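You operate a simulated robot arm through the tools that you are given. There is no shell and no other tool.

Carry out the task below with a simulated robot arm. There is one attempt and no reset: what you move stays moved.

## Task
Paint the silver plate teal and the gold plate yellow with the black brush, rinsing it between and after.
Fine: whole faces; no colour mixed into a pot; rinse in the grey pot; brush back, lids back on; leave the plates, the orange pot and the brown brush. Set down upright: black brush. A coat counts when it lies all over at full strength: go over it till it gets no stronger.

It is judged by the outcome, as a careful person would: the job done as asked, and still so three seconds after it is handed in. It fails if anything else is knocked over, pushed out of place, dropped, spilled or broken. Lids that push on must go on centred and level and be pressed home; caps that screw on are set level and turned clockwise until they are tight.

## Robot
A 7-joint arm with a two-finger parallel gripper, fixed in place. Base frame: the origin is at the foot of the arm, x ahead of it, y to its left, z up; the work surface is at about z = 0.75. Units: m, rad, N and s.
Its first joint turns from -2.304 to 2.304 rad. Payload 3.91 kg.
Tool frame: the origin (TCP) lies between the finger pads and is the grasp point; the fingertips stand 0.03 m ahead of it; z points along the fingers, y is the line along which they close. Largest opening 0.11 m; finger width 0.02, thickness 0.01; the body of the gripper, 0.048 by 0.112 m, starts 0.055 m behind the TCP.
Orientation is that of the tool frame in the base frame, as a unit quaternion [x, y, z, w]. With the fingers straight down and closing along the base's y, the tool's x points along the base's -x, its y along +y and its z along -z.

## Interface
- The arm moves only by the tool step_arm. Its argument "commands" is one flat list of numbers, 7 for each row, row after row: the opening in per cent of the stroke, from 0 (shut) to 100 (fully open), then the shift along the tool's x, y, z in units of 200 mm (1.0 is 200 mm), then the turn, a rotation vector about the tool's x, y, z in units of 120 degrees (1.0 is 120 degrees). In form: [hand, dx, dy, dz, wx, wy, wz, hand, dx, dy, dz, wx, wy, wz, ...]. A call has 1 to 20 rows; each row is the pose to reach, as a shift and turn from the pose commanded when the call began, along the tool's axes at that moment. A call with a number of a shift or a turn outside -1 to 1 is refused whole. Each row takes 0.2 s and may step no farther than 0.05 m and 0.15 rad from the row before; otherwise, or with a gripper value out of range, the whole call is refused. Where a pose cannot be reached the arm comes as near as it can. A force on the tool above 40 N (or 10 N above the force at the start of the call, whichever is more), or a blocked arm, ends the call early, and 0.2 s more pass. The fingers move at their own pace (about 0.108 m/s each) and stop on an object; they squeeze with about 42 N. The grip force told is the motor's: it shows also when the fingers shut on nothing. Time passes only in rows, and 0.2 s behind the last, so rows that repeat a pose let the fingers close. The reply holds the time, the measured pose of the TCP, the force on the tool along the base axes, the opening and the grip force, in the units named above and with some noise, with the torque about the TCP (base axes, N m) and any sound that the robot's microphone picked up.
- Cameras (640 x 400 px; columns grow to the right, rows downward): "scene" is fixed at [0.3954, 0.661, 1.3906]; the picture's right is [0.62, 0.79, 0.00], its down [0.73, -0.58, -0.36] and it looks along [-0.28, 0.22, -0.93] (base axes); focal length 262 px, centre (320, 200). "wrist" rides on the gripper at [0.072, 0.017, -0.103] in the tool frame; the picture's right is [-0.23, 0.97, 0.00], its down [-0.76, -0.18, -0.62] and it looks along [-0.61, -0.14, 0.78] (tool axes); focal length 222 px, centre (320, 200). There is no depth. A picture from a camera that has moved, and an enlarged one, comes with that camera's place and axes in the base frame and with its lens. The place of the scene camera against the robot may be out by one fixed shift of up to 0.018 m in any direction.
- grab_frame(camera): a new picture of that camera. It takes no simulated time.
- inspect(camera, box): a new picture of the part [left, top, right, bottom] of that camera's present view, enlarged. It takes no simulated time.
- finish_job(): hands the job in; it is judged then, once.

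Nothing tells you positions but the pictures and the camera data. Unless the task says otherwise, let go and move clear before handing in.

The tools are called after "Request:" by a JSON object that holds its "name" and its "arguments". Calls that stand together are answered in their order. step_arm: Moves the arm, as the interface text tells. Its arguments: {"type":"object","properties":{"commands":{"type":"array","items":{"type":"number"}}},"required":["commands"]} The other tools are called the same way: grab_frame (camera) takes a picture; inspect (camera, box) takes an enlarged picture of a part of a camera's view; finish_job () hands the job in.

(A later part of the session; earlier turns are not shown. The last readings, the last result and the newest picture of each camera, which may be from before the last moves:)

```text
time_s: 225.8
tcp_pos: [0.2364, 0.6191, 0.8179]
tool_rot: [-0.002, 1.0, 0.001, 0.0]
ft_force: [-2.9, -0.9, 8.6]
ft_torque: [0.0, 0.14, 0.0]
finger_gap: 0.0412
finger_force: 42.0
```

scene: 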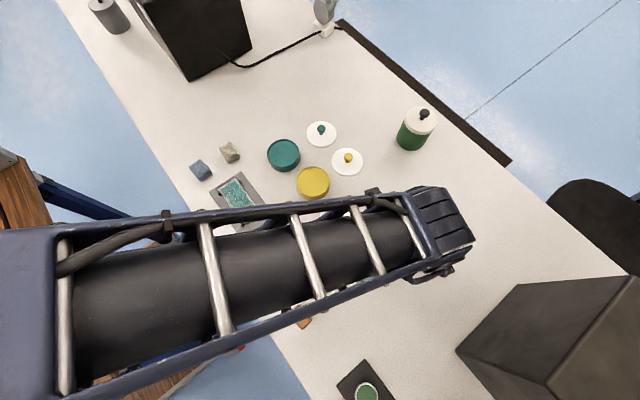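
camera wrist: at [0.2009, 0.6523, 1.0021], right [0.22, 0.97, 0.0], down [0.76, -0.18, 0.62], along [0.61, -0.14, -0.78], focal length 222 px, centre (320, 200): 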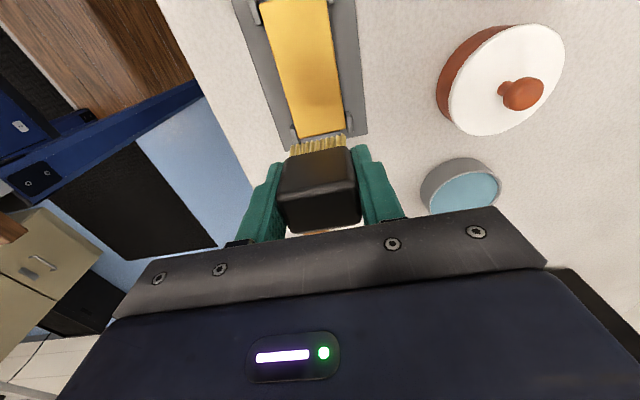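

Request:
{"name": "step_arm", "arguments": {"commands": [0, 0.035, 0, 0.001, 0, 0, 0, 0, 0.07, 0, 0.001, 0, 0, 0, 0, 0.105, 0.01, 0.001, 0, 0, 0, 0, 0.14, 0.02, 0.001, 0, 0, 0, 0, 0.175, 0.035, 0.001, 0, 0, 0]}}

Request:
{"name": "step_arm", "arguments": {"commands": [0, 0.035, 0, 0.0005, 0, 0, 0, 0, 0.07, 0, 0.001, 0, 0, 0, 0, 0.105, 0, 0.001, 0, 0, 0, 0, 0.12, 0, 0.001, 0, 0, 0, 0, 0.12, 0.04, 0.001, 0, 0, 0, 0, 0.12, 0.08, 0.001, 0, 0, 0]}}

Request:
{"name": "inspect", "arguments": {"camera": "wrist", "box": [230, 60, 410, 210]}}

```text
time_s: 227.0
tcp_pos: [0.2042, 0.626, 0.8171]
tool_rot: [-0.002, 1.0, 0.001, 0.0]
ft_force: [8.7, -2.7, 32.0]
ft_torque: [-0.01, -0.36, -0.01]
finger_gap: 0.0412
finger_force: 42.4
```

```text
time_s: 228.1
tcp_pos: [0.1793, 0.6276, 0.8179]
tool_rot: [-0.001, 1.0, 0.001, 0.0]
ft_force: [-1.2, -1.5, 14.9]
ft_torque: [-0.01, -0.12, 0.02]
finger_gap: 0.0409
finger_force: 42.0
stopped in row 5: the force on the tool passed its limit at 46 N (the readings are from after the stop); the commanded pose is now the measured one
```

```text
2.67 times, centred on (320, 135) of wrist
camera zoom: at [0.1077, 0.6433, 0.9215], right [0.22, 0.97, 0.0], down [0.76, -0.18, 0.62], along [0.61, -0.14, -0.78], focal length 592 px, centre (320, 373)
```

zoom: 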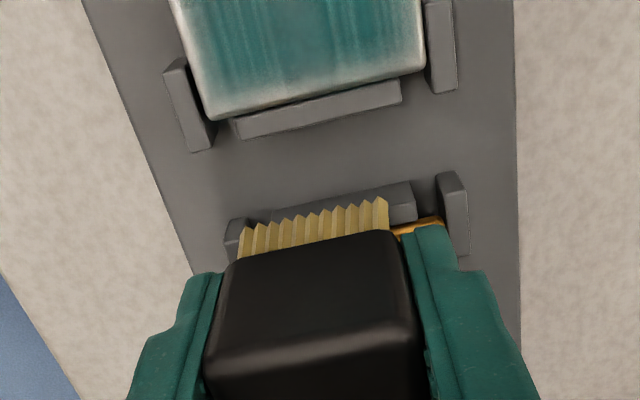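

Firm contact at the near end. I'll continue with the near-end sweep at a lighter press, then the right lane forward.

Request:
{"name": "step_arm", "arguments": {"commands": [0, 0, 0.02, -0.002, 0, 0, 0, 0, 0, 0.045, -0.002, 0, 0, 0, 0, 0, 0.08, -0.002, 0, 0, 0, 0, -0.03, 0.085, -0.002, 0, 0, 0, 0, -0.06, 0.09, -0.0025, 0, 0, 0, 0, -0.1, 0.11, -0.003, 0, 0, 0, 0, -0.14, 0.12, -0.003, 0, 0, 0]}}

Request:
{"name": "step_arm", "arguments": {"commands": [0, -0.04, 0, 0, 0, 0, 0, 0, -0.08, 0, 0, 0, 0, 0, 0, -0.12, 0, 0, 0, 0, 0, 0, -0.16, 0, 0, 0, 0, 0, 0, -0.2, 0, 0, 0, 0, 0, 0, -0.24, 0, 0, 0, 0, 0]}}

Request:
{"name": "inspect", "arguments": {"camera": "wrist", "box": [200, 0, 420, 220]}}

```text
time_s: 229.7
tcp_pos: [0.2064, 0.652, 0.818]
tool_rot: [-0.001, 1.0, -0.001, 0.0]
ft_force: [-6.4, -1.4, 21.4]
ft_torque: [-0.25, 0.27, -0.03]
finger_gap: 0.0413
finger_force: 42.2
```

```text
time_s: 231.1
tcp_pos: [0.257, 0.6509, 0.817]
tool_rot: [-0.002, 1.0, 0.001, -0.001]
ft_force: [-2.6, 1.1, 11.5]
ft_torque: [-0.09, 0.15, -0.02]
finger_gap: 0.0412
finger_force: 41.9
```

```text
1.82 times, centred on (310, 110) of wrist
camera zoom: at [0.1831, 0.6669, 0.9216], right [0.22, 0.97, 0.0], down [0.76, -0.18, 0.62], along [0.61, -0.14, -0.78], focal length 404 px, centre (338, 364)
```

zoom: 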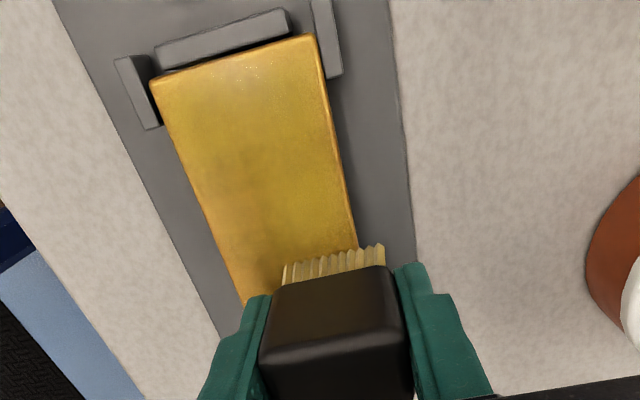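

The yellow coat is showing on the gold. I'll continue to the far end, sweep across it and come back along the left lane.

Request:
{"name": "step_arm", "arguments": {"commands": [0, -0.04, -0.01, 0, 0, 0, 0, 0, -0.08, -0.03, 0, 0, 0, 0, 0, -0.12, -0.035, 0, 0, 0, 0, 0, -0.16, -0.035, 0, 0, 0, 0, 0, -0.2, -0.035, 0, 0, 0, 0, 0, -0.2, -0.07, 0, 0, 0, 0, 0, -0.2, -0.1, 0, 0, 0, 0, 0, -0.2, -0.12, 0, 0, 0, 0]}}

Request:
{"name": "step_arm", "arguments": {"commands": [0, 0.04, 0, 0.001, 0, 0, 0, 0, 0.08, 0, 0.001, 0, 0, 0, 0, 0.12, -0.02, 0.001, 0, 0, 0, 0, 0.16, -0.035, 0.001, 0, 0, 0, 0, 0.2, -0.035, 0.001, 0, 0, 0]}}

```text
time_s: 232.9
tcp_pos: [0.2963, 0.628, 0.8163]
tool_rot: [-0.002, 1.0, 0.0, 0.0]
ft_force: [-0.9, 4.4, 14.6]
ft_torque: [0.28, 0.13, -0.05]
finger_gap: 0.0415
finger_force: 42.1
```

```text
time_s: 234.1
tcp_pos: [0.2557, 0.6202, 0.8178]
tool_rot: [-0.002, 1.0, -0.001, 0.0]
ft_force: [4.3, 0.3, 16.2]
ft_torque: [0.15, -0.2, -0.04]
finger_gap: 0.0412
finger_force: 42.1
```

Request:
{"name": "step_arm", "arguments": {"commands": [0, 0.04, 0, 0, 0, 0, 0, 0, 0.08, 0, 0, 0, 0, 0, 0, 0.12, 0, -0.0005, 0, 0, 0, 0, 0.16, 0, -0.001, 0, 0, 0, 0, 0.2, 0.01, -0.001, 0, 0, 0, 0, 0.24, 0.03, -0.0015, 0, 0, 0]}}

Request:
{"name": "step_arm", "arguments": {"commands": [0, 0.04, 0, 0, 0, 0, 0, 0, 0.08, 0, 0, 0, 0, 0, 0, 0.12, 0, 0, 0, 0, 0, 0, 0.14, 0, 0, 0, 0, 0, 0, 0.14, 0.03, 0, 0, 0, 0, 0, 0.14, 0.06, 0, 0, 0, 0, 0, 0.14, 0.085, 0, 0, 0, 0]}}

```text
time_s: 235.5
tcp_pos: [0.2092, 0.6256, 0.8179]
tool_rot: [-0.001, 1.0, -0.001, 0.0]
ft_force: [5.6, -1.8, 12.4]
ft_torque: [-0.02, -0.13, 0.03]
finger_gap: 0.0416
finger_force: 41.8
```

```text
time_s: 237.1
tcp_pos: [0.1785, 0.6428, 0.8178]
tool_rot: [-0.002, 1.0, 0.0, -0.001]
ft_force: [-0.7, -5.5, 12.6]
ft_torque: [-0.27, -0.08, -0.07]
finger_gap: 0.0411
finger_force: 42.2
```

Contact is steady. Next is the middle lane forward, then a look.

Request:
{"name": "step_arm", "arguments": {"commands": [0, 0, -0.04, 0, 0, 0, 0, 0, -0.04, -0.04, 0, 0, 0, 0, 0, -0.08, -0.04, -0.0005, 0, 0, 0, 0, -0.12, -0.04, -0.001, 0, 0, 0, 0, -0.16, -0.04, -0.001, 0, 0, 0, 0, -0.2, -0.04, -0.001, 0, 0, 0, 0, -0.24, -0.04, -0.001, 0, 0, 0, 0, -0.28, -0.04, -0.001, 0, 0, 0, 0, -0.32, -0.04, -0.001, 0, 0, 0]}}

Request:
{"name": "step_arm", "arguments": {"commands": [0, -0.04, 0, 0, 0, 0, 0, 0, -0.08, 0, 0, 0, 0, 0, 0, -0.12, 0, 0, 0, 0, 0, 0, -0.16, 0, 0, 0, 0, 0, 0, -0.2, 0, 0, 0, 0, 0, 0, -0.24, 0, 0, 0, 0, 0, 0, -0.27, 0, 0, 0, 0, 0]}}

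Request:
{"name": "inspect", "arguments": {"camera": "wrist", "box": [200, 0, 420, 220]}}

```text
time_s: 239.1
tcp_pos: [0.2429, 0.6361, 0.8183]
tool_rot: [-0.002, 1.0, 0.0, 0.0]
ft_force: [-7.9, -0.3, 24.8]
ft_torque: [-0.02, 0.3, 0.0]
finger_gap: 0.0414
finger_force: 41.9
```

```text
time_s: 239.6
tcp_pos: [0.2532, 0.6355, 0.8177]
tool_rot: [-0.001, 1.0, 0.002, 0.0]
ft_force: [-0.2, -0.4, 10.6]
ft_torque: [-0.06, -0.01, 0.02]
finger_gap: 0.0411
finger_force: 42.3
stopped in row 2: the force on the tool passed its limit at 40 N (the readings are from after the stop); the commanded pose is now the measured one
```

```text
1.82 times, centred on (310, 110) of wrist
camera zoom: at [0.1803, 0.6515, 0.9217], right [0.22, 0.97, 0.0], down [0.76, -0.18, 0.62], along [0.61, -0.14, -0.78], focal length 404 px, centre (338, 364)
```

zoom: 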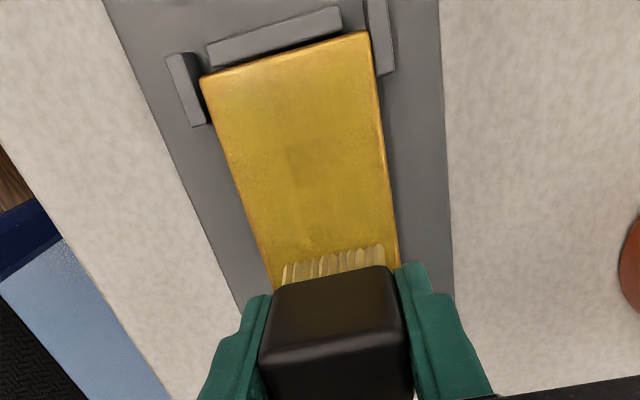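

The yellow is building evenly. I'll finish the middle lane to the far end and sweep there.

Request:
{"name": "step_arm", "arguments": {"commands": [0, -0.03, 0, -0.001, 0, 0, 0, 0, -0.07, 0, -0.0015, 0, 0, 0, 0, -0.11, 0, -0.0015, 0, 0, 0, 0, -0.15, 0, -0.0015, 0, 0, 0, 0, -0.19, 0, -0.0015, 0, 0, 0, 0, -0.22, 0, -0.0015, 0, 0, 0]}}

Request:
{"name": "step_arm", "arguments": {"commands": [0, 0, 0.03, 0, 0, 0, 0, 0, 0, 0.045, 0, 0, 0, 0, 0, 0, 0.01, 0, 0, 0, 0, 0, 0, -0.03, 0, 0, 0, 0, 0, 0.03, -0.03, 0, 0, 0, 0, 0, 0.03, 0, 0, 0, 0, 0, 0, 0.03, 0.045, 0, 0, 0, 0]}}

```text
time_s: 241.0
tcp_pos: [0.2952, 0.6365, 0.8171]
tool_rot: [-0.002, 1.0, 0.001, -0.001]
ft_force: [-6.4, 1.1, 18.8]
ft_torque: [0.01, 0.4, 0.03]
finger_gap: 0.0412
finger_force: 41.6
```

```text
time_s: 242.6
tcp_pos: [0.2899, 0.6453, 0.8173]
tool_rot: [-0.002, 1.0, 0.001, -0.001]
ft_force: [-2.3, -10.0, 32.7]
ft_torque: [-0.64, 0.26, 0.08]
finger_gap: 0.0412
finger_force: 41.9
```

I'll reload yellow now.

Request:
{"name": "step_arm", "arguments": {"commands": [0, 0, 0, -0.15, 0, 0, 0, 0, 0, 0, -0.35, 0, 0, 0, 0, 0.122, 0.166, -0.35, 0, 0, 0, 0, 0.245, 0.331, -0.35, 0, 0, 0, 0, 0.367, 0.497, -0.35, 0, 0, 0, 0, 0.49, 0.663, -0.35, 0, 0, 0, 0, 0.612, 0.8285, -0.35, 0, 0, 0, 0, 0.612, 0.8285, -0.2, 0, 0, 0, 0, 0.612, 0.8285, -0.05, 0, 0, 0, 0, 0.612, 0.8285, -0.041, 0, 0, 0, 0, 0.612, 0.8285, -0.041, 0, 0, 0]}}

Request:
{"name": "step_arm", "arguments": {"commands": [0, 0, 0, 0.005, 0, 0, 0, 0, 0, 0, 0.005, 0, 0, 0]}}

Request:
{"name": "inspect", "arguments": {"camera": "scene", "box": [235, 215, 315, 275]}}

```text
time_s: 245.0
tcp_pos: [0.1676, 0.8145, 0.8249]
tool_rot: [-0.001, 1.0, 0.001, 0.0]
ft_force: [-0.4, -0.2, -1.3]
ft_torque: [-0.05, 0.02, -0.02]
finger_gap: 0.041
finger_force: 42.0
```

```text
time_s: 245.6
tcp_pos: [0.1674, 0.8117, 0.8246]
tool_rot: [-0.002, 1.0, 0.002, -0.002]
ft_force: [-0.2, -0.6, -0.5]
ft_torque: [0.01, 0.02, 0.0]
finger_gap: 0.041
finger_force: 42.1
```

```text
6.67 times, centred on (275, 245) of scene
camera zoom: at [0.3954, 0.661, 1.3906], right [0.62, 0.79, 0.0], down [0.73, -0.58, -0.36], along [-0.28, 0.22, -0.93], focal length 1744 px, centre (620, -100)
```

zoom: 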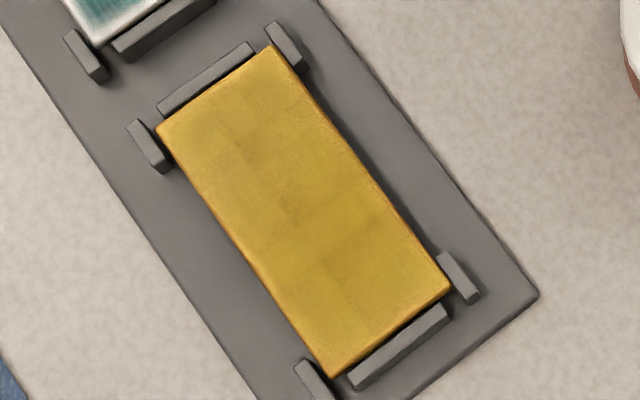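

The gold plate's coat looks even, with only a thin rim. I'll load up and do a second loop on gold.

Request:
{"name": "step_arm", "arguments": {"commands": [0, 0, 0, 0.005, 0, 0, 0, 0, 0, 0, 0.005, 0, 0, 0]}}

Request:
{"name": "step_arm", "arguments": {"commands": [0, 0, 0, 0.004, 0, 0, 0, 0, 0, 0, 0.004, 0, 0, 0]}}

```text
time_s: 246.2
tcp_pos: [0.1665, 0.8113, 0.824]
tool_rot: [-0.002, 1.0, 0.001, -0.001]
ft_force: [0.5, 0.7, -0.7]
ft_torque: [-0.01, -0.01, 0.0]
finger_gap: 0.0409
finger_force: 41.8
```

```text
time_s: 246.8
tcp_pos: [0.1677, 0.8122, 0.8223]
tool_rot: [-0.003, 1.0, 0.0, -0.001]
ft_force: [0.6, -1.2, 7.4]
ft_torque: [-0.17, -0.11, 0.01]
finger_gap: 0.0412
finger_force: 42.2
```

Request:
{"name": "step_arm", "arguments": {"commands": [0, 0.025, 0, 0.001, 0, 0, 0, 0, 0.025, 0.02, 0.001, 0, 0, 0, 0, -0.02, 0.02, 0.001, 0, 0, 0, 0, -0.02, -0.02, 0.001, 0, 0, 0, 0, 0, 0, 0.001, 0, 0, 0, 0, 0, 0, -0.15, 0, 0, 0, 0, 0, 0, -0.35, 0, 0, 0, 0, -0.07, -0.19, -0.35, 0, 0, 0, 0, -0.14, -0.38, -0.35, 0, 0, 0, 0, -0.21, -0.57, -0.35, 0, 0, 0, 0, -0.28, -0.76, -0.35, 0, 0, 0, 0, -0.3475, -0.955, -0.35, 0, 0, 0, 0, -0.3475, -0.955, -0.15, 0, 0, 0, 0, -0.3475, -0.955, 0, 0, 0, 0, 0, -0.3475, -0.955, 0.024, 0, 0, 0, 0, -0.3475, -0.955, 0.026, 0, 0, 0, 0, -0.3475, -0.955, 0.026, 0, 0, 0]}}

```text
time_s: 250.4
tcp_pos: [0.2379, 0.6193, 0.8172]
tool_rot: [-0.002, 1.0, 0.001, -0.001]
ft_force: [-0.2, 1.4, 0.6]
ft_torque: [0.01, 0.0, 0.02]
finger_gap: 0.0413
finger_force: 41.9
```

Request:
{"name": "step_arm", "arguments": {"commands": [0, 0, -0.01, 0.004, 0, 0, 0, 0, 0.035, -0.01, 0.004, 0, 0, 0, 0, 0.07, -0.01, 0.004, 0, 0, 0, 0, 0.105, 0, 0.004, 0, 0, 0, 0, 0.14, 0.02, 0.004, 0, 0, 0, 0, 0.175, 0.035, 0.004, 0, 0, 0]}}

Request:
{"name": "step_arm", "arguments": {"commands": [0, 0.035, 0, 0, 0, 0, 0, 0, 0.07, 0, 0, 0, 0, 0, 0, 0.105, 0, 0, 0, 0, 0, 0, 0.13, 0, 0, 0, 0, 0]}}

```text
time_s: 251.8
tcp_pos: [0.2027, 0.6271, 0.8172]
tool_rot: [-0.002, 1.0, 0.0, -0.001]
ft_force: [6.7, -2.6, 26.0]
ft_torque: [-0.04, -0.38, -0.01]
finger_gap: 0.0412
finger_force: 42.1
```

```text
time_s: 252.8
tcp_pos: [0.1785, 0.6264, 0.8161]
tool_rot: [-0.002, 1.0, 0.001, 0.0]
ft_force: [5.2, -1.8, 21.7]
ft_torque: [0.1, -0.41, -0.01]
finger_gap: 0.0411
finger_force: 41.5
```

Request:
{"name": "step_arm", "arguments": {"commands": [0, 0, 0.03, -0.0005, 0, 0, 0, 0, 0, 0.06, -0.0005, 0, 0, 0, 0, 0, 0.085, -0.0005, 0, 0, 0, 0, -0.02, 0.05, -0.001, 0, 0, 0, 0, -0.02, 0.02, -0.001, 0, 0, 0, 0, -0.02, -0.005, -0.001, 0, 0, 0]}}

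Request:
{"name": "step_arm", "arguments": {"commands": [0, -0.01, 0.03, -0.0005, 0, 0, 0, 0, -0.01, 0.06, -0.0005, 0, 0, 0, 0, -0.01, 0.09, -0.0005, 0, 0, 0, 0, -0.04, 0.095, -0.001, 0, 0, 0, 0, -0.08, 0.115, -0.001, 0, 0, 0, 0, -0.12, 0.13, -0.001, 0, 0, 0]}}

```text
time_s: 254.2
tcp_pos: [0.1798, 0.6247, 0.8172]
tool_rot: [-0.003, 1.0, 0.0, -0.001]
ft_force: [0.3, 5.1, 14.1]
ft_torque: [0.33, -0.11, 0.02]
finger_gap: 0.0411
finger_force: 41.5
```

```text
time_s: 255.6
tcp_pos: [0.2043, 0.6504, 0.8177]
tool_rot: [-0.001, 1.0, 0.0, -0.001]
ft_force: [-1.6, -0.3, 8.9]
ft_torque: [-0.1, 0.1, 0.0]
finger_gap: 0.0412
finger_force: 41.3
```

Request:
{"name": "step_arm", "arguments": {"commands": [0, -0.04, 0, 0.001, 0, 0, 0, 0, -0.08, 0, 0.001, 0, 0, 0, 0, -0.12, 0, 0.001, 0, 0, 0, 0, -0.16, 0, 0.001, 0, 0, 0, 0, -0.2, 0, 0.001, 0, 0, 0, 0, -0.24, 0, 0.001, 0, 0, 0]}}

Request:
{"name": "step_arm", "arguments": {"commands": [0, -0.04, -0.01, 0, 0, 0, 0, 0, -0.08, -0.025, 0, 0, 0, 0, 0, -0.12, -0.035, 0, 0, 0, 0, 0, -0.16, -0.035, 0, 0, 0, 0, 0, -0.2, -0.035, 0, 0, 0, 0, 0, -0.22, -0.035, 0, 0, 0, 0, 0, -0.22, -0.07, 0, 0, 0, 0, 0, -0.22, -0.1, 0, 0, 0, 0, 0, -0.22, -0.12, 0, 0, 0, 0]}}

```text
time_s: 257.0
tcp_pos: [0.2522, 0.6497, 0.8164]
tool_rot: [-0.001, 1.0, 0.002, 0.0]
ft_force: [-7.3, 0.1, 28.4]
ft_torque: [-0.25, 0.32, -0.08]
finger_gap: 0.0411
finger_force: 42.3
```

```text
time_s: 259.0
tcp_pos: [0.2962, 0.6292, 0.8163]
tool_rot: [-0.001, 1.0, 0.002, 0.0]
ft_force: [2.5, 6.9, 26.6]
ft_torque: [0.41, 0.08, -0.09]
finger_gap: 0.0411
finger_force: 42.3
```

Request:
{"name": "step_arm", "arguments": {"commands": [0, 0.02, 0.06, -0.001, 0, 0, 0, 0, 0.02, 0.08, -0.001, 0, 0, 0, 0, 0.02, 0.04, -0.001, 0, 0, 0, 0, 0.02, 0, -0.001, 0, 0, 0, 0, 0.06, -0.01, -0.001, 0, 0, 0, 0, 0.1, -0.03, -0.001, 0, 0, 0, 0, 0.14, -0.05, -0.001, 0, 0, 0]}}

Request:
{"name": "step_arm", "arguments": {"commands": [0, 0.04, 0, 0, 0, 0, 0, 0, 0.08, 0, 0, 0, 0, 0, 0, 0.12, 0, 0, 0, 0, 0, 0, 0.16, 0, 0, 0, 0, 0, 0, 0.2, 0, -0.0005, 0, 0, 0, 0, 0.24, 0, -0.001, 0, 0, 0, 0, 0.28, 0.02, -0.001, 0, 0, 0]}}

```text
time_s: 260.6
tcp_pos: [0.2683, 0.6181, 0.8169]
tool_rot: [-0.002, 1.0, 0.002, -0.001]
ft_force: [7.7, 3.1, 27.8]
ft_torque: [0.33, -0.31, -0.04]
finger_gap: 0.0413
finger_force: 42.3
```

```text
time_s: 262.2
tcp_pos: [0.2132, 0.6195, 0.817]
tool_rot: [-0.001, 1.0, 0.0, -0.001]
ft_force: [6.1, -4.7, 27.0]
ft_torque: [0.01, -0.35, -0.03]
finger_gap: 0.0413
finger_force: 42.1
```

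Request:
{"name": "step_arm", "arguments": {"commands": [0, 0.03, 0.02, -0.001, 0, 0, 0, 0, 0.06, 0.035, -0.001, 0, 0, 0, 0, 0.1, 0.035, -0.001, 0, 0, 0, 0, 0.14, 0.035, -0.001, 0, 0, 0, 0, 0.17, 0.035, -0.001, 0, 0, 0, 0, 0.17, 0.075, -0.001, 0, 0, 0]}}

Request:
{"name": "step_arm", "arguments": {"commands": [0, -0.04, 0, 0, 0, 0, 0, 0, -0.08, 0, -0.0005, 0, 0, 0, 0, -0.12, 0, -0.001, 0, 0, 0, 0, -0.16, 0, -0.001, 0, 0, 0, 0, -0.2, 0, -0.001, 0, 0, 0, 0, -0.24, 0, -0.001, 0, 0, 0, 0, -0.28, 0, -0.001, 0, 0, 0]}}

Request:
{"name": "step_arm", "arguments": {"commands": [0, -0.04, 0, 0, 0, 0, 0, 0, -0.08, 0, -0.0005, 0, 0, 0, 0, -0.12, 0, -0.001, 0, 0, 0, 0, -0.16, 0, -0.001, 0, 0, 0, 0, -0.2, 0, -0.001, 0, 0, 0, 0, -0.24, 0, -0.001, 0, 0, 0, 0, -0.29, 0, -0.001, 0, 0, 0]}}

```text
time_s: 263.6
tcp_pos: [0.1765, 0.6343, 0.8166]
tool_rot: [-0.001, 1.0, 0.0, 0.0]
ft_force: [-3.6, -5.3, 17.2]
ft_torque: [-0.28, 0.02, -0.04]
finger_gap: 0.0411
finger_force: 42.0
```

```text
time_s: 265.2
tcp_pos: [0.2333, 0.6362, 0.8185]
tool_rot: [-0.002, 1.0, 0.0, 0.001]
ft_force: [-4.7, 0.6, 19.0]
ft_torque: [0.01, 0.21, 0.01]
finger_gap: 0.0412
finger_force: 41.9
```

```text
time_s: 266.8
tcp_pos: [0.2933, 0.6371, 0.817]
tool_rot: [-0.002, 1.0, 0.0, 0.0]
ft_force: [-2.1, -0.5, 9.8]
ft_torque: [-0.05, 0.18, 0.02]
finger_gap: 0.0413
finger_force: 42.1
```

Contact held throughout. I'll lift away over the yellow pot side and view the gold plate unshaded.

Request:
{"name": "step_arm", "arguments": {"commands": [0, 0, 0, -0.15, 0, 0, 0, 0, 0, 0, -0.35, 0, 0, 0, 0, 0.122, 0.175, -0.35, 0, 0, 0, 0, 0.25, 0.35, -0.35, 0, 0, 0, 0, 0.375, 0.525, -0.35, 0, 0, 0, 0, 0.5, 0.7, -0.35, 0, 0, 0, 0, 0.629, 0.87, -0.35, 0, 0, 0, 0, 0.629, 0.87, -0.35, 0, 0, 0]}}

Request:
{"name": "inspect", "arguments": {"camera": "scene", "box": [235, 215, 315, 275]}}

Request:
{"name": "inspect", "arguments": {"camera": "scene", "box": [252, 222, 292, 262]}}

Request:
{"name": "inspect", "arguments": {"camera": "scene", "box": [205, 165, 285, 225]}}

```text
time_s: 268.6
tcp_pos: [0.1667, 0.8109, 0.8874]
tool_rot: [-0.002, 1.0, 0.001, -0.002]
ft_force: [-0.3, -0.5, -0.3]
ft_torque: [0.01, 0.0, -0.02]
finger_gap: 0.041
finger_force: 42.4
```

```text
6.67 times, centred on (275, 245) of scene
camera zoom: at [0.3954, 0.661, 1.3906], right [0.62, 0.79, 0.0], down [0.73, -0.58, -0.36], along [-0.28, 0.22, -0.93], focal length 1744 px, centre (620, -100)
```

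zoom: 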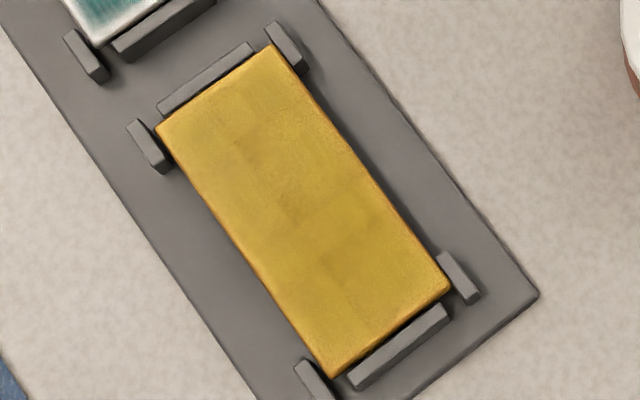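

```text
10.00 times, centred on (272, 242) of scene
camera zoom: at [0.3954, 0.661, 1.3906], right [0.62, 0.79, 0.0], down [0.73, -0.58, -0.36], along [-0.28, 0.22, -0.93], focal length 2616 px, centre (800, -220)
```

zoom: 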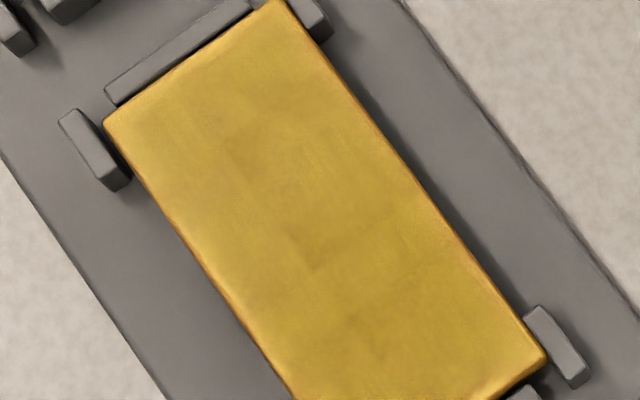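

```text
6.67 times, centred on (245, 195) of scene
camera zoom: at [0.3954, 0.661, 1.3906], right [0.62, 0.79, 0.0], down [0.73, -0.58, -0.36], along [-0.28, 0.22, -0.93], focal length 1744 px, centre (820, 233)
```

zoom: 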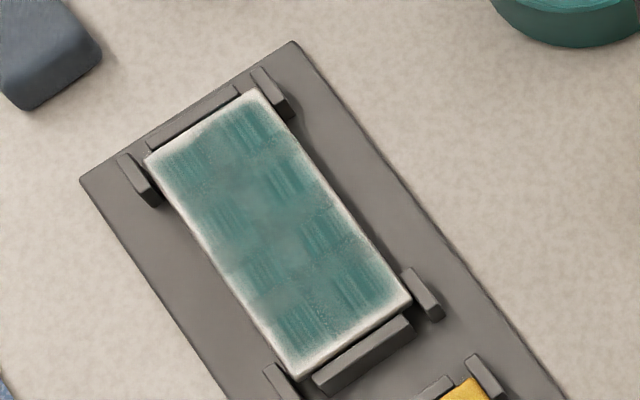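

The gold coat looks even. For comparison with the silver plate I'll take the same close-up of the gold plate's near end.

Request:
{"name": "step_arm", "arguments": {"commands": [0, -0.09, -0.18, -0.01, 0, 0, 0, 0, -0.18, -0.36, -0.02, 0, 0, 0, 0, -0.27, -0.54, -0.03, 0, 0, 0, 0, -0.36, -0.72, -0.04, 0, 0, 0, 0, -0.44, -0.9, -0.046, 0, 0, 0, 0, -0.44, -0.9, -0.046, 0, 0, 0]}}

Request:
{"name": "inspect", "arguments": {"camera": "wrist", "box": [230, 10, 370, 150]}}

Request:
{"name": "inspect", "arguments": {"camera": "wrist", "box": [250, 0, 350, 62]}}

```text
time_s: 270.0
tcp_pos: [0.2531, 0.6297, 0.8949]
tool_rot: [-0.002, 1.0, 0.001, -0.001]
ft_force: [-0.1, 0.2, -0.2]
ft_torque: [0.0, 0.01, 0.0]
finger_gap: 0.0414
finger_force: 42.2
```

```text
2.86 times, centred on (300, 80) of wrist
camera zoom: at [0.1808, 0.6457, 0.9988], right [0.22, 0.97, 0.0], down [0.76, -0.18, 0.62], along [0.61, -0.14, -0.78], focal length 635 px, centre (377, 543)
```

zoom: 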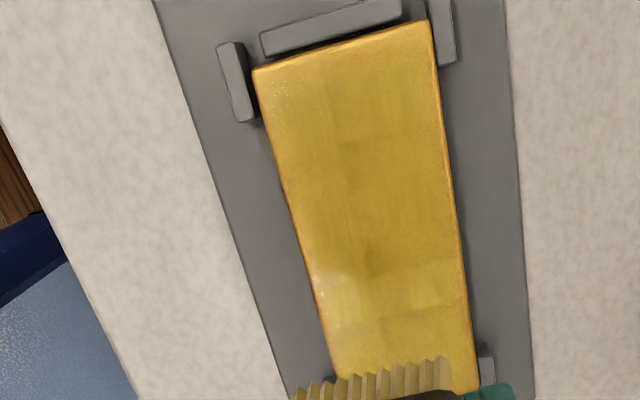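

```text
6.40 times, centred on (300, 31) of wrist
camera zoom: at [0.1808, 0.6457, 0.9988], right [0.22, 0.97, 0.0], down [0.76, -0.18, 0.62], along [0.61, -0.14, -0.78], focal length 1422 px, centre (448, 1282)
```

zoom: 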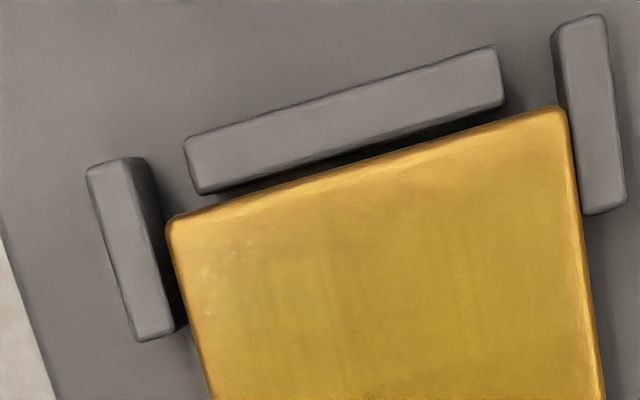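

The gold plate shows the same speckles and pale spots in the same places as the silver one, so those are fixed lighting and texture, not missing paint. I'll do one more yellow loop to make sure gold is at full strength.

Request:
{"name": "step_arm", "arguments": {"commands": [0, 0.09, 0.18, 0, 0, 0, 0, 0, 0.18, 0.36, 0, 0, 0, 0, 0, 0.26, 0.54, 0, 0, 0, 0, 0, 0.345, 0.72, 0, 0, 0, 0, 0, 0.43, 0.907, 0, 0, 0, 0, 0, 0.43, 0.907, 0.18, 0, 0, 0, 0, 0.43, 0.907, 0.34, 0, 0, 0, 0, 0.43, 0.907, 0.352, 0, 0, 0, 0, 0.43, 0.907, 0.352, 0, 0, 0]}}

Request:
{"name": "step_arm", "arguments": {"commands": [0, 0, 0, 0.005, 0, 0, 0, 0, 0, 0, 0.005, 0, 0, 0]}}

```text
time_s: 272.0
tcp_pos: [0.1687, 0.813, 0.8248]
tool_rot: [-0.002, 1.0, 0.001, -0.001]
ft_force: [0.6, 0.7, 0.3]
ft_torque: [-0.03, -0.01, -0.03]
finger_gap: 0.0413
finger_force: 42.2
```

```text
time_s: 272.6
tcp_pos: [0.1688, 0.813, 0.8246]
tool_rot: [-0.001, 1.0, 0.0, -0.001]
ft_force: [0.0, -0.7, -1.0]
ft_torque: [0.0, 0.04, 0.02]
finger_gap: 0.0412
finger_force: 42.2
```

Request:
{"name": "step_arm", "arguments": {"commands": [0, 0, 0, 0.005, 0, 0, 0, 0, 0, 0, 0.005, 0, 0, 0]}}

Request:
{"name": "step_arm", "arguments": {"commands": [0, 0, 0, 0.004, 0, 0, 0, 0, 0, 0, 0.004, 0, 0, 0]}}

```text
time_s: 273.2
tcp_pos: [0.1679, 0.8125, 0.824]
tool_rot: [-0.001, 1.0, 0.002, -0.001]
ft_force: [-0.8, 0.8, -0.8]
ft_torque: [-0.06, -0.02, 0.0]
finger_gap: 0.0413
finger_force: 41.8
```

```text
time_s: 273.8
tcp_pos: [0.168, 0.8127, 0.824]
tool_rot: [-0.002, 1.0, 0.001, 0.0]
ft_force: [1.0, -0.8, 2.9]
ft_torque: [-0.06, -0.04, 0.01]
finger_gap: 0.0409
finger_force: 41.9
```

Request:
{"name": "step_arm", "arguments": {"commands": [0, 0.025, 0, 0.002, 0, 0, 0, 0, 0.025, 0.02, 0.002, 0, 0, 0, 0, -0.02, 0.02, 0.002, 0, 0, 0, 0, -0.02, -0.02, 0.002, 0, 0, 0, 0, 0, 0, 0.002, 0, 0, 0, 0, 0, 0, -0.15, 0, 0, 0, 0, 0, 0, -0.35, 0, 0, 0, 0, -0.07, -0.19, -0.35, 0, 0, 0, 0, -0.14, -0.38, -0.35, 0, 0, 0, 0, -0.21, -0.57, -0.35, 0, 0, 0, 0, -0.28, -0.76, -0.35, 0, 0, 0, 0, -0.3475, -0.965, -0.35, 0, 0, 0, 0, -0.3475, -0.965, -0.15, 0, 0, 0, 0, -0.3475, -0.965, 0, 0, 0, 0, 0, -0.3475, -0.965, 0.027, 0, 0, 0, 0, -0.3475, -0.965, 0.029, 0, 0, 0, 0, -0.3475, -0.965, 0.029, 0, 0, 0]}}

```text
time_s: 277.4
tcp_pos: [0.2371, 0.6179, 0.8181]
tool_rot: [-0.001, 1.0, 0.002, 0.0]
ft_force: [-2.4, 0.4, 10.1]
ft_torque: [0.03, 0.04, 0.01]
finger_gap: 0.0415
finger_force: 42.0
```

Good contact at 10 N. I'll run the third loop: left lane back, near end across, right lane forward, far end across, left lane back.

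Request:
{"name": "step_arm", "arguments": {"commands": [0, 0.035, 0, 0.001, 0, 0, 0, 0, 0.07, 0, 0.001, 0, 0, 0, 0, 0.105, 0.015, 0.0005, 0, 0, 0, 0, 0.14, 0.035, 0, 0, 0, 0, 0, 0.175, 0.045, 0, 0, 0, 0, 0, 0.21, 0.045, 0, 0, 0, 0, 0, 0.245, 0.045, 0, 0, 0, 0, 0, 0.28, 0.045, 0, 0, 0, 0, 0, 0.3, 0.045, 0, 0, 0, 0]}}

Request:
{"name": "step_arm", "arguments": {"commands": [0, 0, 0.03, 0, 0, 0, 0, 0, 0, 0.06, 0, 0, 0, 0, 0, 0, 0.085, 0, 0, 0, 0, 0, -0.03, 0.085, -0.0005, 0, 0, 0, 0, -0.07, 0.1, -0.001, 0, 0, 0, 0, -0.11, 0.12, -0.001, 0, 0, 0, 0, -0.15, 0.125, -0.001, 0, 0, 0]}}

```text
time_s: 279.4
tcp_pos: [0.178, 0.6266, 0.8187]
tool_rot: [-0.002, 1.0, 0.001, -0.002]
ft_force: [2.1, -0.6, 6.1]
ft_torque: [-0.03, -0.12, 0.02]
finger_gap: 0.0412
finger_force: 42.0
```

```text
time_s: 281.0
tcp_pos: [0.2063, 0.6533, 0.8178]
tool_rot: [-0.002, 1.0, 0.001, -0.001]
ft_force: [-2.6, 0.4, 9.5]
ft_torque: [-0.1, 0.11, -0.03]
finger_gap: 0.0409
finger_force: 42.0
```

Request:
{"name": "step_arm", "arguments": {"commands": [0, -0.04, 0, 0.001, 0, 0, 0, 0, -0.08, 0, 0.001, 0, 0, 0, 0, -0.12, 0, 0.001, 0, 0, 0, 0, -0.16, 0, 0.001, 0, 0, 0, 0, -0.2, 0, 0.001, 0, 0, 0, 0, -0.24, 0, 0.001, 0, 0, 0]}}

Request:
{"name": "step_arm", "arguments": {"commands": [0, -0.04, -0.015, 0, 0, 0, 0, 0, -0.08, -0.035, 0, 0, 0, 0, 0, -0.12, -0.045, 0, 0, 0, 0, 0, -0.16, -0.045, 0, 0, 0, 0, 0, -0.2, -0.045, 0, 0, 0, 0, 0, -0.2, -0.08, 0, 0, 0, 0, 0, -0.2, -0.11, 0, 0, 0, 0, 0, -0.2, -0.13, 0, 0, 0, 0]}}

Request:
{"name": "step_arm", "arguments": {"commands": [0, 0.04, 0, 0.001, 0, 0, 0, 0, 0.08, -0.01, 0.001, 0, 0, 0, 0, 0.12, -0.03, 0.001, 0, 0, 0, 0, 0.16, -0.045, 0.001, 0, 0, 0, 0, 0.2, -0.045, 0.001, 0, 0, 0, 0, 0.24, -0.045, 0.0005, 0, 0, 0, 0, 0.28, -0.045, 0, 0, 0, 0, 0, 0.32, -0.045, 0, 0, 0, 0]}}

```text
time_s: 282.4
tcp_pos: [0.2554, 0.6538, 0.8184]
tool_rot: [-0.001, 1.0, 0.001, -0.001]
ft_force: [-1.8, 1.1, 6.5]
ft_torque: [-0.08, 0.05, 0.0]
finger_gap: 0.0413
finger_force: 42.0
```

```text
time_s: 284.2
tcp_pos: [0.2955, 0.6269, 0.8178]
tool_rot: [-0.003, 1.0, 0.001, -0.001]
ft_force: [-0.1, 0.2, -0.9]
ft_torque: [0.04, 0.01, 0.03]
finger_gap: 0.0413
finger_force: 41.9
```

```text
time_s: 286.0
tcp_pos: [0.2325, 0.6177, 0.8184]
tool_rot: [-0.001, 1.0, 0.001, -0.001]
ft_force: [-0.1, 0.4, 1.2]
ft_torque: [0.02, -0.03, 0.0]
finger_gap: 0.0413
finger_force: 41.8
```

Contact got light towards the far end. I'll lower 0.8 mm and go over the left lane forward, the far end, and the middle lane back.

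Request:
{"name": "step_arm", "arguments": {"commands": [0, 0, 0, 0.004, 0, 0, 0, 0, -0.04, 0, 0.004, 0, 0, 0, 0, -0.08, 0, 0.004, 0, 0, 0, 0, -0.12, 0, 0.004, 0, 0, 0, 0, -0.16, 0.01, 0.0035, 0, 0, 0]}}

Request:
{"name": "step_arm", "arguments": {"commands": [0, -0.04, 0.02, 0, 0, 0, 0, 0, -0.08, 0.035, 0, 0, 0, 0, 0, -0.12, 0.035, 0, 0, 0, 0, 0, -0.15, 0.035, 0, 0, 0, 0, 0, -0.15, 0.07, 0, 0, 0, 0, 0, -0.15, 0.1, 0, 0, 0, 0, 0, -0.15, 0.12, 0, 0, 0, 0, 0, -0.13, 0.08, 0, 0, 0, 0]}}

Request:
{"name": "step_arm", "arguments": {"commands": [0, 0.04, 0, 0.001, 0, 0, 0, 0, 0.08, 0, 0.001, 0, 0, 0, 0, 0.12, 0, 0.001, 0, 0, 0, 0, 0.16, 0, 0.001, 0, 0, 0, 0, 0.2, 0, 0.001, 0, 0, 0, 0, 0.24, 0, 0.001, 0, 0, 0, 0, 0.28, 0, 0.0005, 0, 0, 0]}}

```text
time_s: 287.2
tcp_pos: [0.263, 0.6186, 0.8171]
tool_rot: [-0.002, 1.0, 0.002, 0.0]
ft_force: [-8.0, -0.6, 27.9]
ft_torque: [0.22, 0.3, 0.08]
finger_gap: 0.0412
finger_force: 41.9
```

```text
time_s: 287.7
tcp_pos: [0.2725, 0.6219, 0.8181]
tool_rot: [-0.001, 1.0, 0.002, -0.001]
ft_force: [0.4, -0.5, 15.0]
ft_torque: [-0.02, -0.04, 0.0]
finger_gap: 0.0414
finger_force: 42.0
stopped in row 2: the force on the tool passed its limit at 43 N (the readings are from after the stop); the commanded pose is now the measured one
```

```text
time_s: 289.1
tcp_pos: [0.2275, 0.6245, 0.8177]
tool_rot: [-0.002, 1.0, 0.004, 0.0]
ft_force: [-0.7, -1.1, 10.4]
ft_torque: [-0.04, 0.09, 0.03]
finger_gap: 0.0412
finger_force: 41.9
stopped in row 6: the force on the tool passed its limit at 41 N (the readings are from after the stop); the commanded pose is now the measured one
```

Request:
{"name": "step_arm", "arguments": {"commands": [0, -0.02, 0.02, -0.002, 0.0038, 0, 0, 0, -0.06, 0.03, -0.002, 0.0038, 0, 0, 0, -0.1, 0.03, -0.002, 0.0038, 0, 0, 0, -0.14, 0.03, -0.002, 0.0038, 0, 0, 0, -0.18, 0.03, -0.0025, 0.0038, 0, 0, 0, -0.22, 0.03, -0.0025, 0.0038, 0, 0]}}

Request:
{"name": "step_arm", "arguments": {"commands": [0, -0.04, 0, 0, 0, 0, 0, 0, -0.08, 0, 0, 0, 0, 0, 0, -0.12, 0, 0, 0, 0, 0, 0, -0.12, 0.03, 0, 0, 0, 0, 0, -0.12, 0.06, 0, 0, 0, 0, 0, -0.12, 0.085, 0, 0, 0, 0, 0, -0.1, 0.05, 0, 0, 0, 0, 0, -0.1, 0.01, 0, 0, 0, 0]}}

```text
time_s: 290.5
tcp_pos: [0.2727, 0.6294, 0.8182]
tool_rot: [-0.002, 1.0, -0.002, 0.0]
ft_force: [-1.3, -1.0, 6.7]
ft_torque: [0.05, 0.05, -0.03]
finger_gap: 0.0413
finger_force: 42.7
```

```text
time_s: 292.3
tcp_pos: [0.2919, 0.6307, 0.8193]
tool_rot: [-0.002, 1.0, -0.003, 0.0]
ft_force: [-0.5, 2.4, 7.0]
ft_torque: [0.15, 0.05, -0.02]
finger_gap: 0.0412
finger_force: 41.6
```

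Request:
{"name": "step_arm", "arguments": {"commands": [0, 0, 0.06, 0.001, 0, 0, 0, 0, 0.04, 0.075, 0.001, 0, 0, 0, 0, 0.08, 0.09, 0.001, 0, 0, 0, 0, 0.12, 0.105, 0.0015, 0, 0, 0, 0, 0.16, 0.105, 0.0015, 0, 0, 0, 0, 0.2, 0.105, 0.0015, 0, 0, 0, 0, 0.24, 0.105, 0.0015, 0, 0, 0]}}

Request:
{"name": "step_arm", "arguments": {"commands": [0, 0.04, 0, 0, 0, 0, 0, 0, 0.08, 0, 0, 0, 0, 0, 0, 0.12, 0, 0, 0, 0, 0, 0, 0.16, -0.015, 0, 0, 0, 0, 0, 0.2, -0.035, 0, 0, 0, 0, 0, 0.24, -0.035, 0, 0, 0, 0, 0, 0.28, -0.035, 0, 0, 0, 0, 0, 0.32, -0.035, 0, 0, 0, 0]}}

```text
time_s: 293.9
tcp_pos: [0.2436, 0.6503, 0.8184]
tool_rot: [-0.002, 1.0, -0.002, -0.001]
ft_force: [1.5, 0.3, 11.9]
ft_torque: [-0.01, -0.12, -0.01]
finger_gap: 0.0411
finger_force: 41.8
```

```text
time_s: 295.7
tcp_pos: [0.1792, 0.646, 0.8179]
tool_rot: [-0.001, 1.0, -0.001, -0.001]
ft_force: [1.0, -0.5, 5.6]
ft_torque: [0.03, -0.11, -0.01]
finger_gap: 0.0414
finger_force: 42.4
```

Good coverage. One last near-end sweep, then lift away and compare.

Request:
{"name": "step_arm", "arguments": {"commands": [0, 0, -0.02, 0.002, 0, 0, 0, 0, 0, -0.05, 0.002, 0, 0, 0, 0, 0, -0.08, 0.002, 0, 0, 0, 0, 0, -0.1, 0.002, 0, 0, 0, 0, -0.02, -0.07, 0.002, 0, 0, 0, 0, -0.02, -0.04, 0.002, 0, 0, 0, 0, -0.02, -0.01, 0.002, 0, 0, 0]}}

Request:
{"name": "step_arm", "arguments": {"commands": [0, 0, 0, -0.15, 0, 0, 0, 0, 0, 0, -0.36, 0, 0, 0, 0, -0.1, 0.17, -0.36, 0, 0, 0, 0, -0.2, 0.34, -0.36, 0, 0, 0, 0, -0.4, 0.38, -0.36, 0, 0, 0, 0, -0.6, 0.38, -0.36, 0, 0, 0, 0, -0.8, 0.38, -0.36, 0, 0, 0, 0, -1.0, 0.38, -0.36, 0, 0, 0]}}

Request:
{"name": "grab_frame", "arguments": {"camera": "scene"}}

Request:
{"name": "inspect", "arguments": {"camera": "scene", "box": [252, 222, 292, 262]}}

```text
time_s: 297.3
tcp_pos: [0.1848, 0.6431, 0.8169]
tool_rot: [0.0, 1.0, -0.001, 0.0]
ft_force: [3.6, -8.3, 23.1]
ft_torque: [-0.42, -0.24, -0.07]
finger_gap: 0.0409
finger_force: 41.6
```

```text
time_s: 299.1
tcp_pos: [0.381, 0.7205, 0.8888]
tool_rot: [-0.003, 1.0, -0.002, 0.0]
ft_force: [-1.4, 0.3, -0.4]
ft_torque: [0.01, -0.05, 0.0]
finger_gap: 0.041
finger_force: 42.7
```

```text
taken
```

scene: 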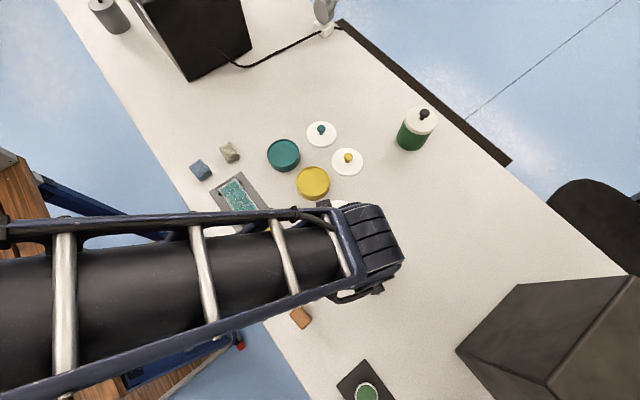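

```text
10.00 times, centred on (272, 242) of scene
camera zoom: at [0.3954, 0.661, 1.3906], right [0.62, 0.79, 0.0], down [0.73, -0.58, -0.36], along [-0.28, 0.22, -0.93], focal length 2616 px, centre (800, -220)
```

zoom: 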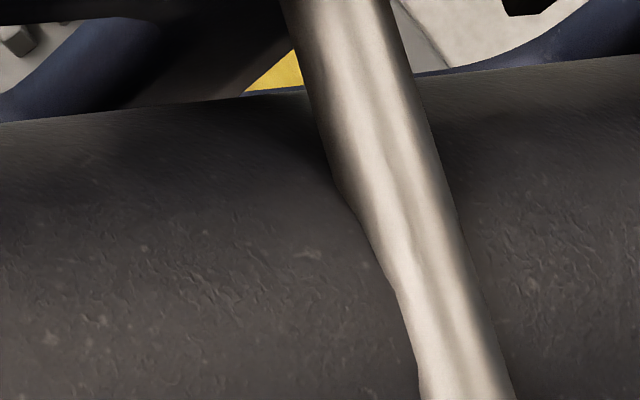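

The arm blocks the view from here. I'll step back to the earlier viewing spot over the yellow pot to judge the gold plate.

Request:
{"name": "step_arm", "arguments": {"commands": [0, 0.2, 0, 0, 0, 0, 0, 0, 0.4, 0, 0, 0, 0, 0, 0, 0.6, 0, 0, 0, 0, 0, 0, 0.8, 0, 0, 0, 0, 0, 0, 0.95, 0.1, 0, 0, 0, 0, 0, 1.0, 0.28, 0, 0, 0, 0, 0, 1.0, 0.45, 0, 0, 0, 0, 0, 1.0, 0.45, 0, 0, 0, 0]}}

Request:
{"name": "inspect", "arguments": {"camera": "scene", "box": [252, 222, 292, 262]}}

Request:
{"name": "inspect", "arguments": {"camera": "scene", "box": [235, 215, 315, 275]}}

```text
time_s: 300.9
tcp_pos: [0.1806, 0.8114, 0.8886]
tool_rot: [0.0, 1.0, -0.002, 0.001]
ft_force: [-0.9, -0.5, 0.0]
ft_torque: [0.02, -0.01, 0.0]
finger_gap: 0.0411
finger_force: 42.0
```

```text
10.00 times, centred on (272, 242) of scene
camera zoom: at [0.3954, 0.661, 1.3906], right [0.62, 0.79, 0.0], down [0.73, -0.58, -0.36], along [-0.28, 0.22, -0.93], focal length 2616 px, centre (800, -220)
```

zoom: 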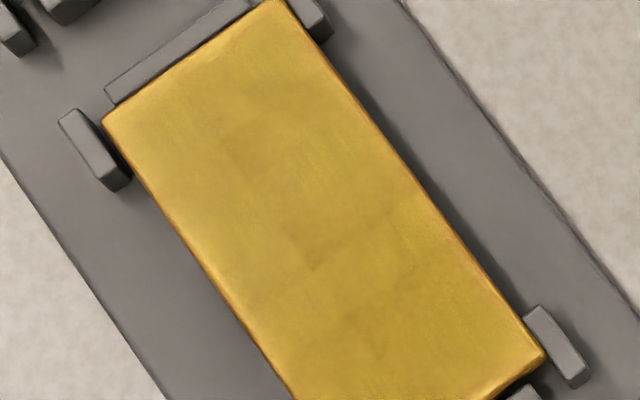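

```text
6.67 times, centred on (275, 245) of scene
camera zoom: at [0.3954, 0.661, 1.3906], right [0.62, 0.79, 0.0], down [0.73, -0.58, -0.36], along [-0.28, 0.22, -0.93], focal length 1744 px, centre (620, -100)
```

zoom: 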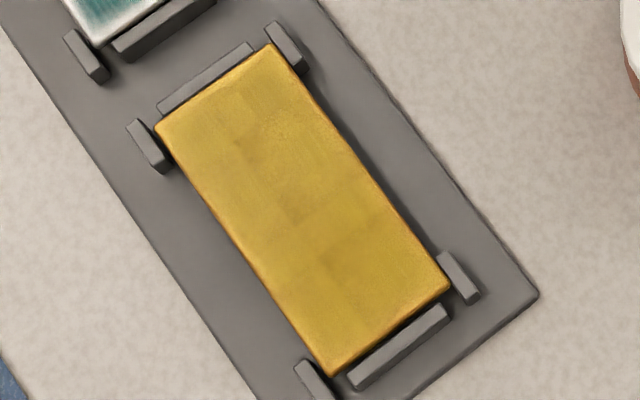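

The gold coat hasn't changed since the previous loop, so it is at full strength. Now I'll rinse in the grey pot again, using the same corridor.

Request:
{"name": "step_arm", "arguments": {"commands": [0, 0, -0.2, 0, 0, 0, 0, 0, -0.05, -0.4, 0, 0, 0, 0, 0, -0.25, -0.45, 0, 0, 0, 0, 0, -0.45, -0.45, 0, 0, 0, 0, 0, -0.65, -0.45, 0, 0, 0, 0, 0, -0.85, -0.45, 0, 0, 0, 0, 0, -1.0, -0.45, 0, 0, 0, 0]}}

Request:
{"name": "step_arm", "arguments": {"commands": [0, -0.08, 0.17, 0, 0, 0, 0, 0, -0.165, 0.35, 0, 0, 0, 0, 0, -0.165, 0.35, 0.15, 0, 0, 0, 0, -0.165, 0.35, 0.3, 0, 0, 0, 0, -0.165, 0.35, 0.3, 0, 0, 0]}}

Request:
{"name": "inspect", "arguments": {"camera": "wrist", "box": [230, 60, 410, 210]}}

```text
time_s: 302.5
tcp_pos: [0.3815, 0.7189, 0.8886]
tool_rot: [-0.002, 1.0, -0.001, 0.0]
ft_force: [-0.7, 0.1, -1.0]
ft_torque: [0.02, -0.07, 0.01]
finger_gap: 0.0411
finger_force: 41.5
```

```text
time_s: 303.7
tcp_pos: [0.417, 0.7904, 0.8256]
tool_rot: [-0.002, 1.0, -0.001, 0.0]
ft_force: [0.2, 0.3, -1.4]
ft_torque: [-0.02, -0.02, -0.03]
finger_gap: 0.0414
finger_force: 41.9
```

```text
2.67 times, centred on (320, 135) of wrist
camera zoom: at [0.3445, 0.8068, 0.9293], right [0.22, 0.97, 0.0], down [0.76, -0.17, 0.62], along [0.61, -0.14, -0.78], focal length 592 px, centre (320, 373)
```

zoom: 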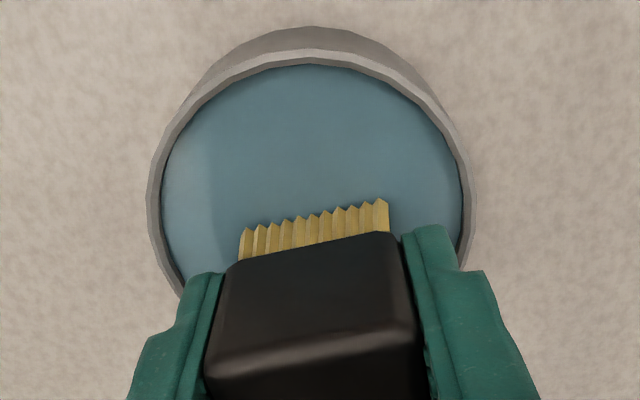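

Request:
{"name": "step_arm", "arguments": {"commands": [0, 0.015, 0, 0.01, 0, 0, 0, 0, 0.015, 0, 0.01, 0, 0, 0]}}

Request:
{"name": "step_arm", "arguments": {"commands": [0, 0, 0, 0.005, 0, 0, 0, 0, 0, 0, 0.005, 0, 0, 0]}}

Request:
{"name": "step_arm", "arguments": {"commands": [0, 0, 0, 0.005, 0, 0, 0, 0, 0, 0, 0.005, 0, 0, 0]}}

```text
time_s: 304.3
tcp_pos: [0.4132, 0.7897, 0.8246]
tool_rot: [-0.001, 1.0, -0.001, 0.0]
ft_force: [0.2, 0.2, 0.0]
ft_torque: [-0.01, -0.01, 0.0]
finger_gap: 0.0413
finger_force: 42.1
```

```text
time_s: 304.9
tcp_pos: [0.414, 0.7896, 0.8246]
tool_rot: [-0.001, 1.0, -0.002, 0.001]
ft_force: [-0.1, 0.3, 0.8]
ft_torque: [-0.02, -0.02, 0.0]
finger_gap: 0.0411
finger_force: 41.7
```

```text
time_s: 305.5
tcp_pos: [0.4133, 0.7907, 0.8234]
tool_rot: [-0.002, 1.0, -0.002, 0.0]
ft_force: [0.2, 0.2, -0.7]
ft_torque: [0.01, -0.03, -0.03]
finger_gap: 0.0412
finger_force: 42.1
```

Request:
{"name": "step_arm", "arguments": {"commands": [0, 0, 0, 0.005, 0, 0, 0, 0, 0, 0, 0.005, 0, 0, 0]}}

Request:
{"name": "step_arm", "arguments": {"commands": [0, 0, 0, 0.004, 0, 0, 0, 0, 0, 0, 0.004, 0, 0, 0]}}

Request:
{"name": "inspect", "arguments": {"camera": "wrist", "box": [230, 60, 410, 210]}}

```text
time_s: 306.1
tcp_pos: [0.4138, 0.7897, 0.8225]
tool_rot: [-0.002, 1.0, -0.001, 0.0]
ft_force: [1.0, 1.0, 1.9]
ft_torque: [0.05, -0.03, -0.01]
finger_gap: 0.0412
finger_force: 42.2
```

```text
time_s: 306.7
tcp_pos: [0.414, 0.7894, 0.8224]
tool_rot: [-0.002, 1.0, -0.001, 0.0]
ft_force: [-0.6, -0.6, 12.5]
ft_torque: [0.04, 0.05, 0.01]
finger_gap: 0.0412
finger_force: 42.4
```

```text
2.67 times, centred on (320, 135) of wrist
camera zoom: at [0.3406, 0.805, 0.9268], right [0.22, 0.97, 0.0], down [0.76, -0.17, 0.62], along [0.61, -0.14, -0.78], focal length 592 px, centre (320, 373)
```

zoom: 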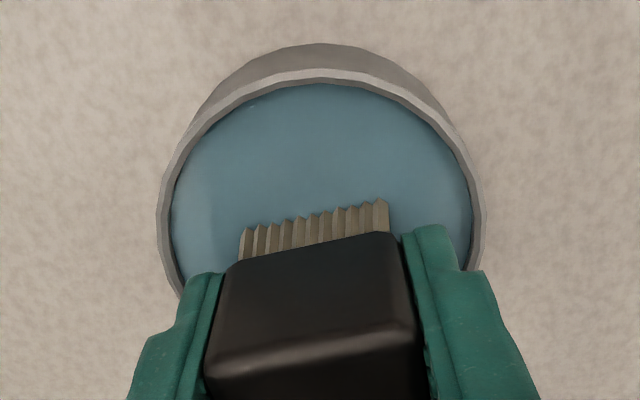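

The bristles are clean again. I'll swirl to finish the rinse, then lift and carry the brush home to (0.484, 0.684).

Request:
{"name": "step_arm", "arguments": {"commands": [0, 0.04, 0, 0, 0, 0, 0, 0, 0.04, 0.03, 0, 0, 0, 0, 0, 0, 0.04, 0, 0, 0, 0, 0, -0.04, 0.02, 0, 0, 0, 0, 0, -0.04, -0.03, 0, 0, 0, 0, 0, 0, -0.04, 0, 0, 0, 0, 0, 0.04, -0.02, 0, 0, 0, 0, 0, 0.04, 0.03, 0, 0, 0, 0, 0, -0.04, 0.02, 0, 0, 0, 0, 0, -0.03, -0.03, 0, 0, 0, 0, 0, 0, 0, 0, 0, 0, 0, 0, 0, 0, -0.15, 0, 0, 0, 0, 0, 0, -0.35, 0, 0, 0, 0, 0, 0, -0.35, 0, 0, 0]}}

Request:
{"name": "inspect", "arguments": {"camera": "wrist", "box": [240, 110, 400, 240]}}

```text
time_s: 309.7
tcp_pos: [0.4111, 0.7892, 0.8911]
tool_rot: [0.0, 1.0, -0.002, 0.0]
ft_force: [0.0, -0.4, 0.4]
ft_torque: [-0.01, 0.02, 0.0]
finger_gap: 0.0413
finger_force: 42.0
```

```text
3.08 times, centred on (320, 175) of wrist
camera zoom: at [0.3395, 0.8051, 0.9946], right [0.22, 0.97, 0.0], down [0.76, -0.17, 0.62], along [0.61, -0.14, -0.78], focal length 684 px, centre (320, 277)
```

zoom: 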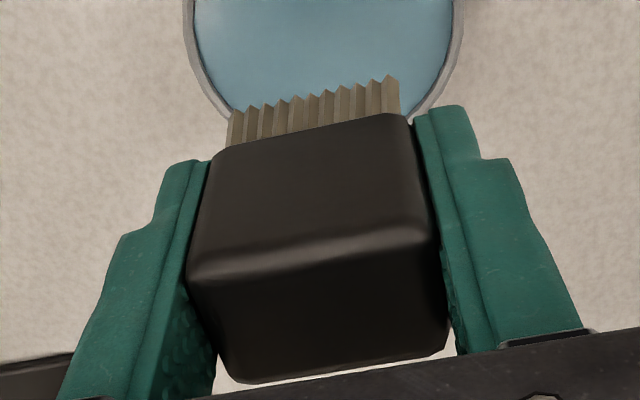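

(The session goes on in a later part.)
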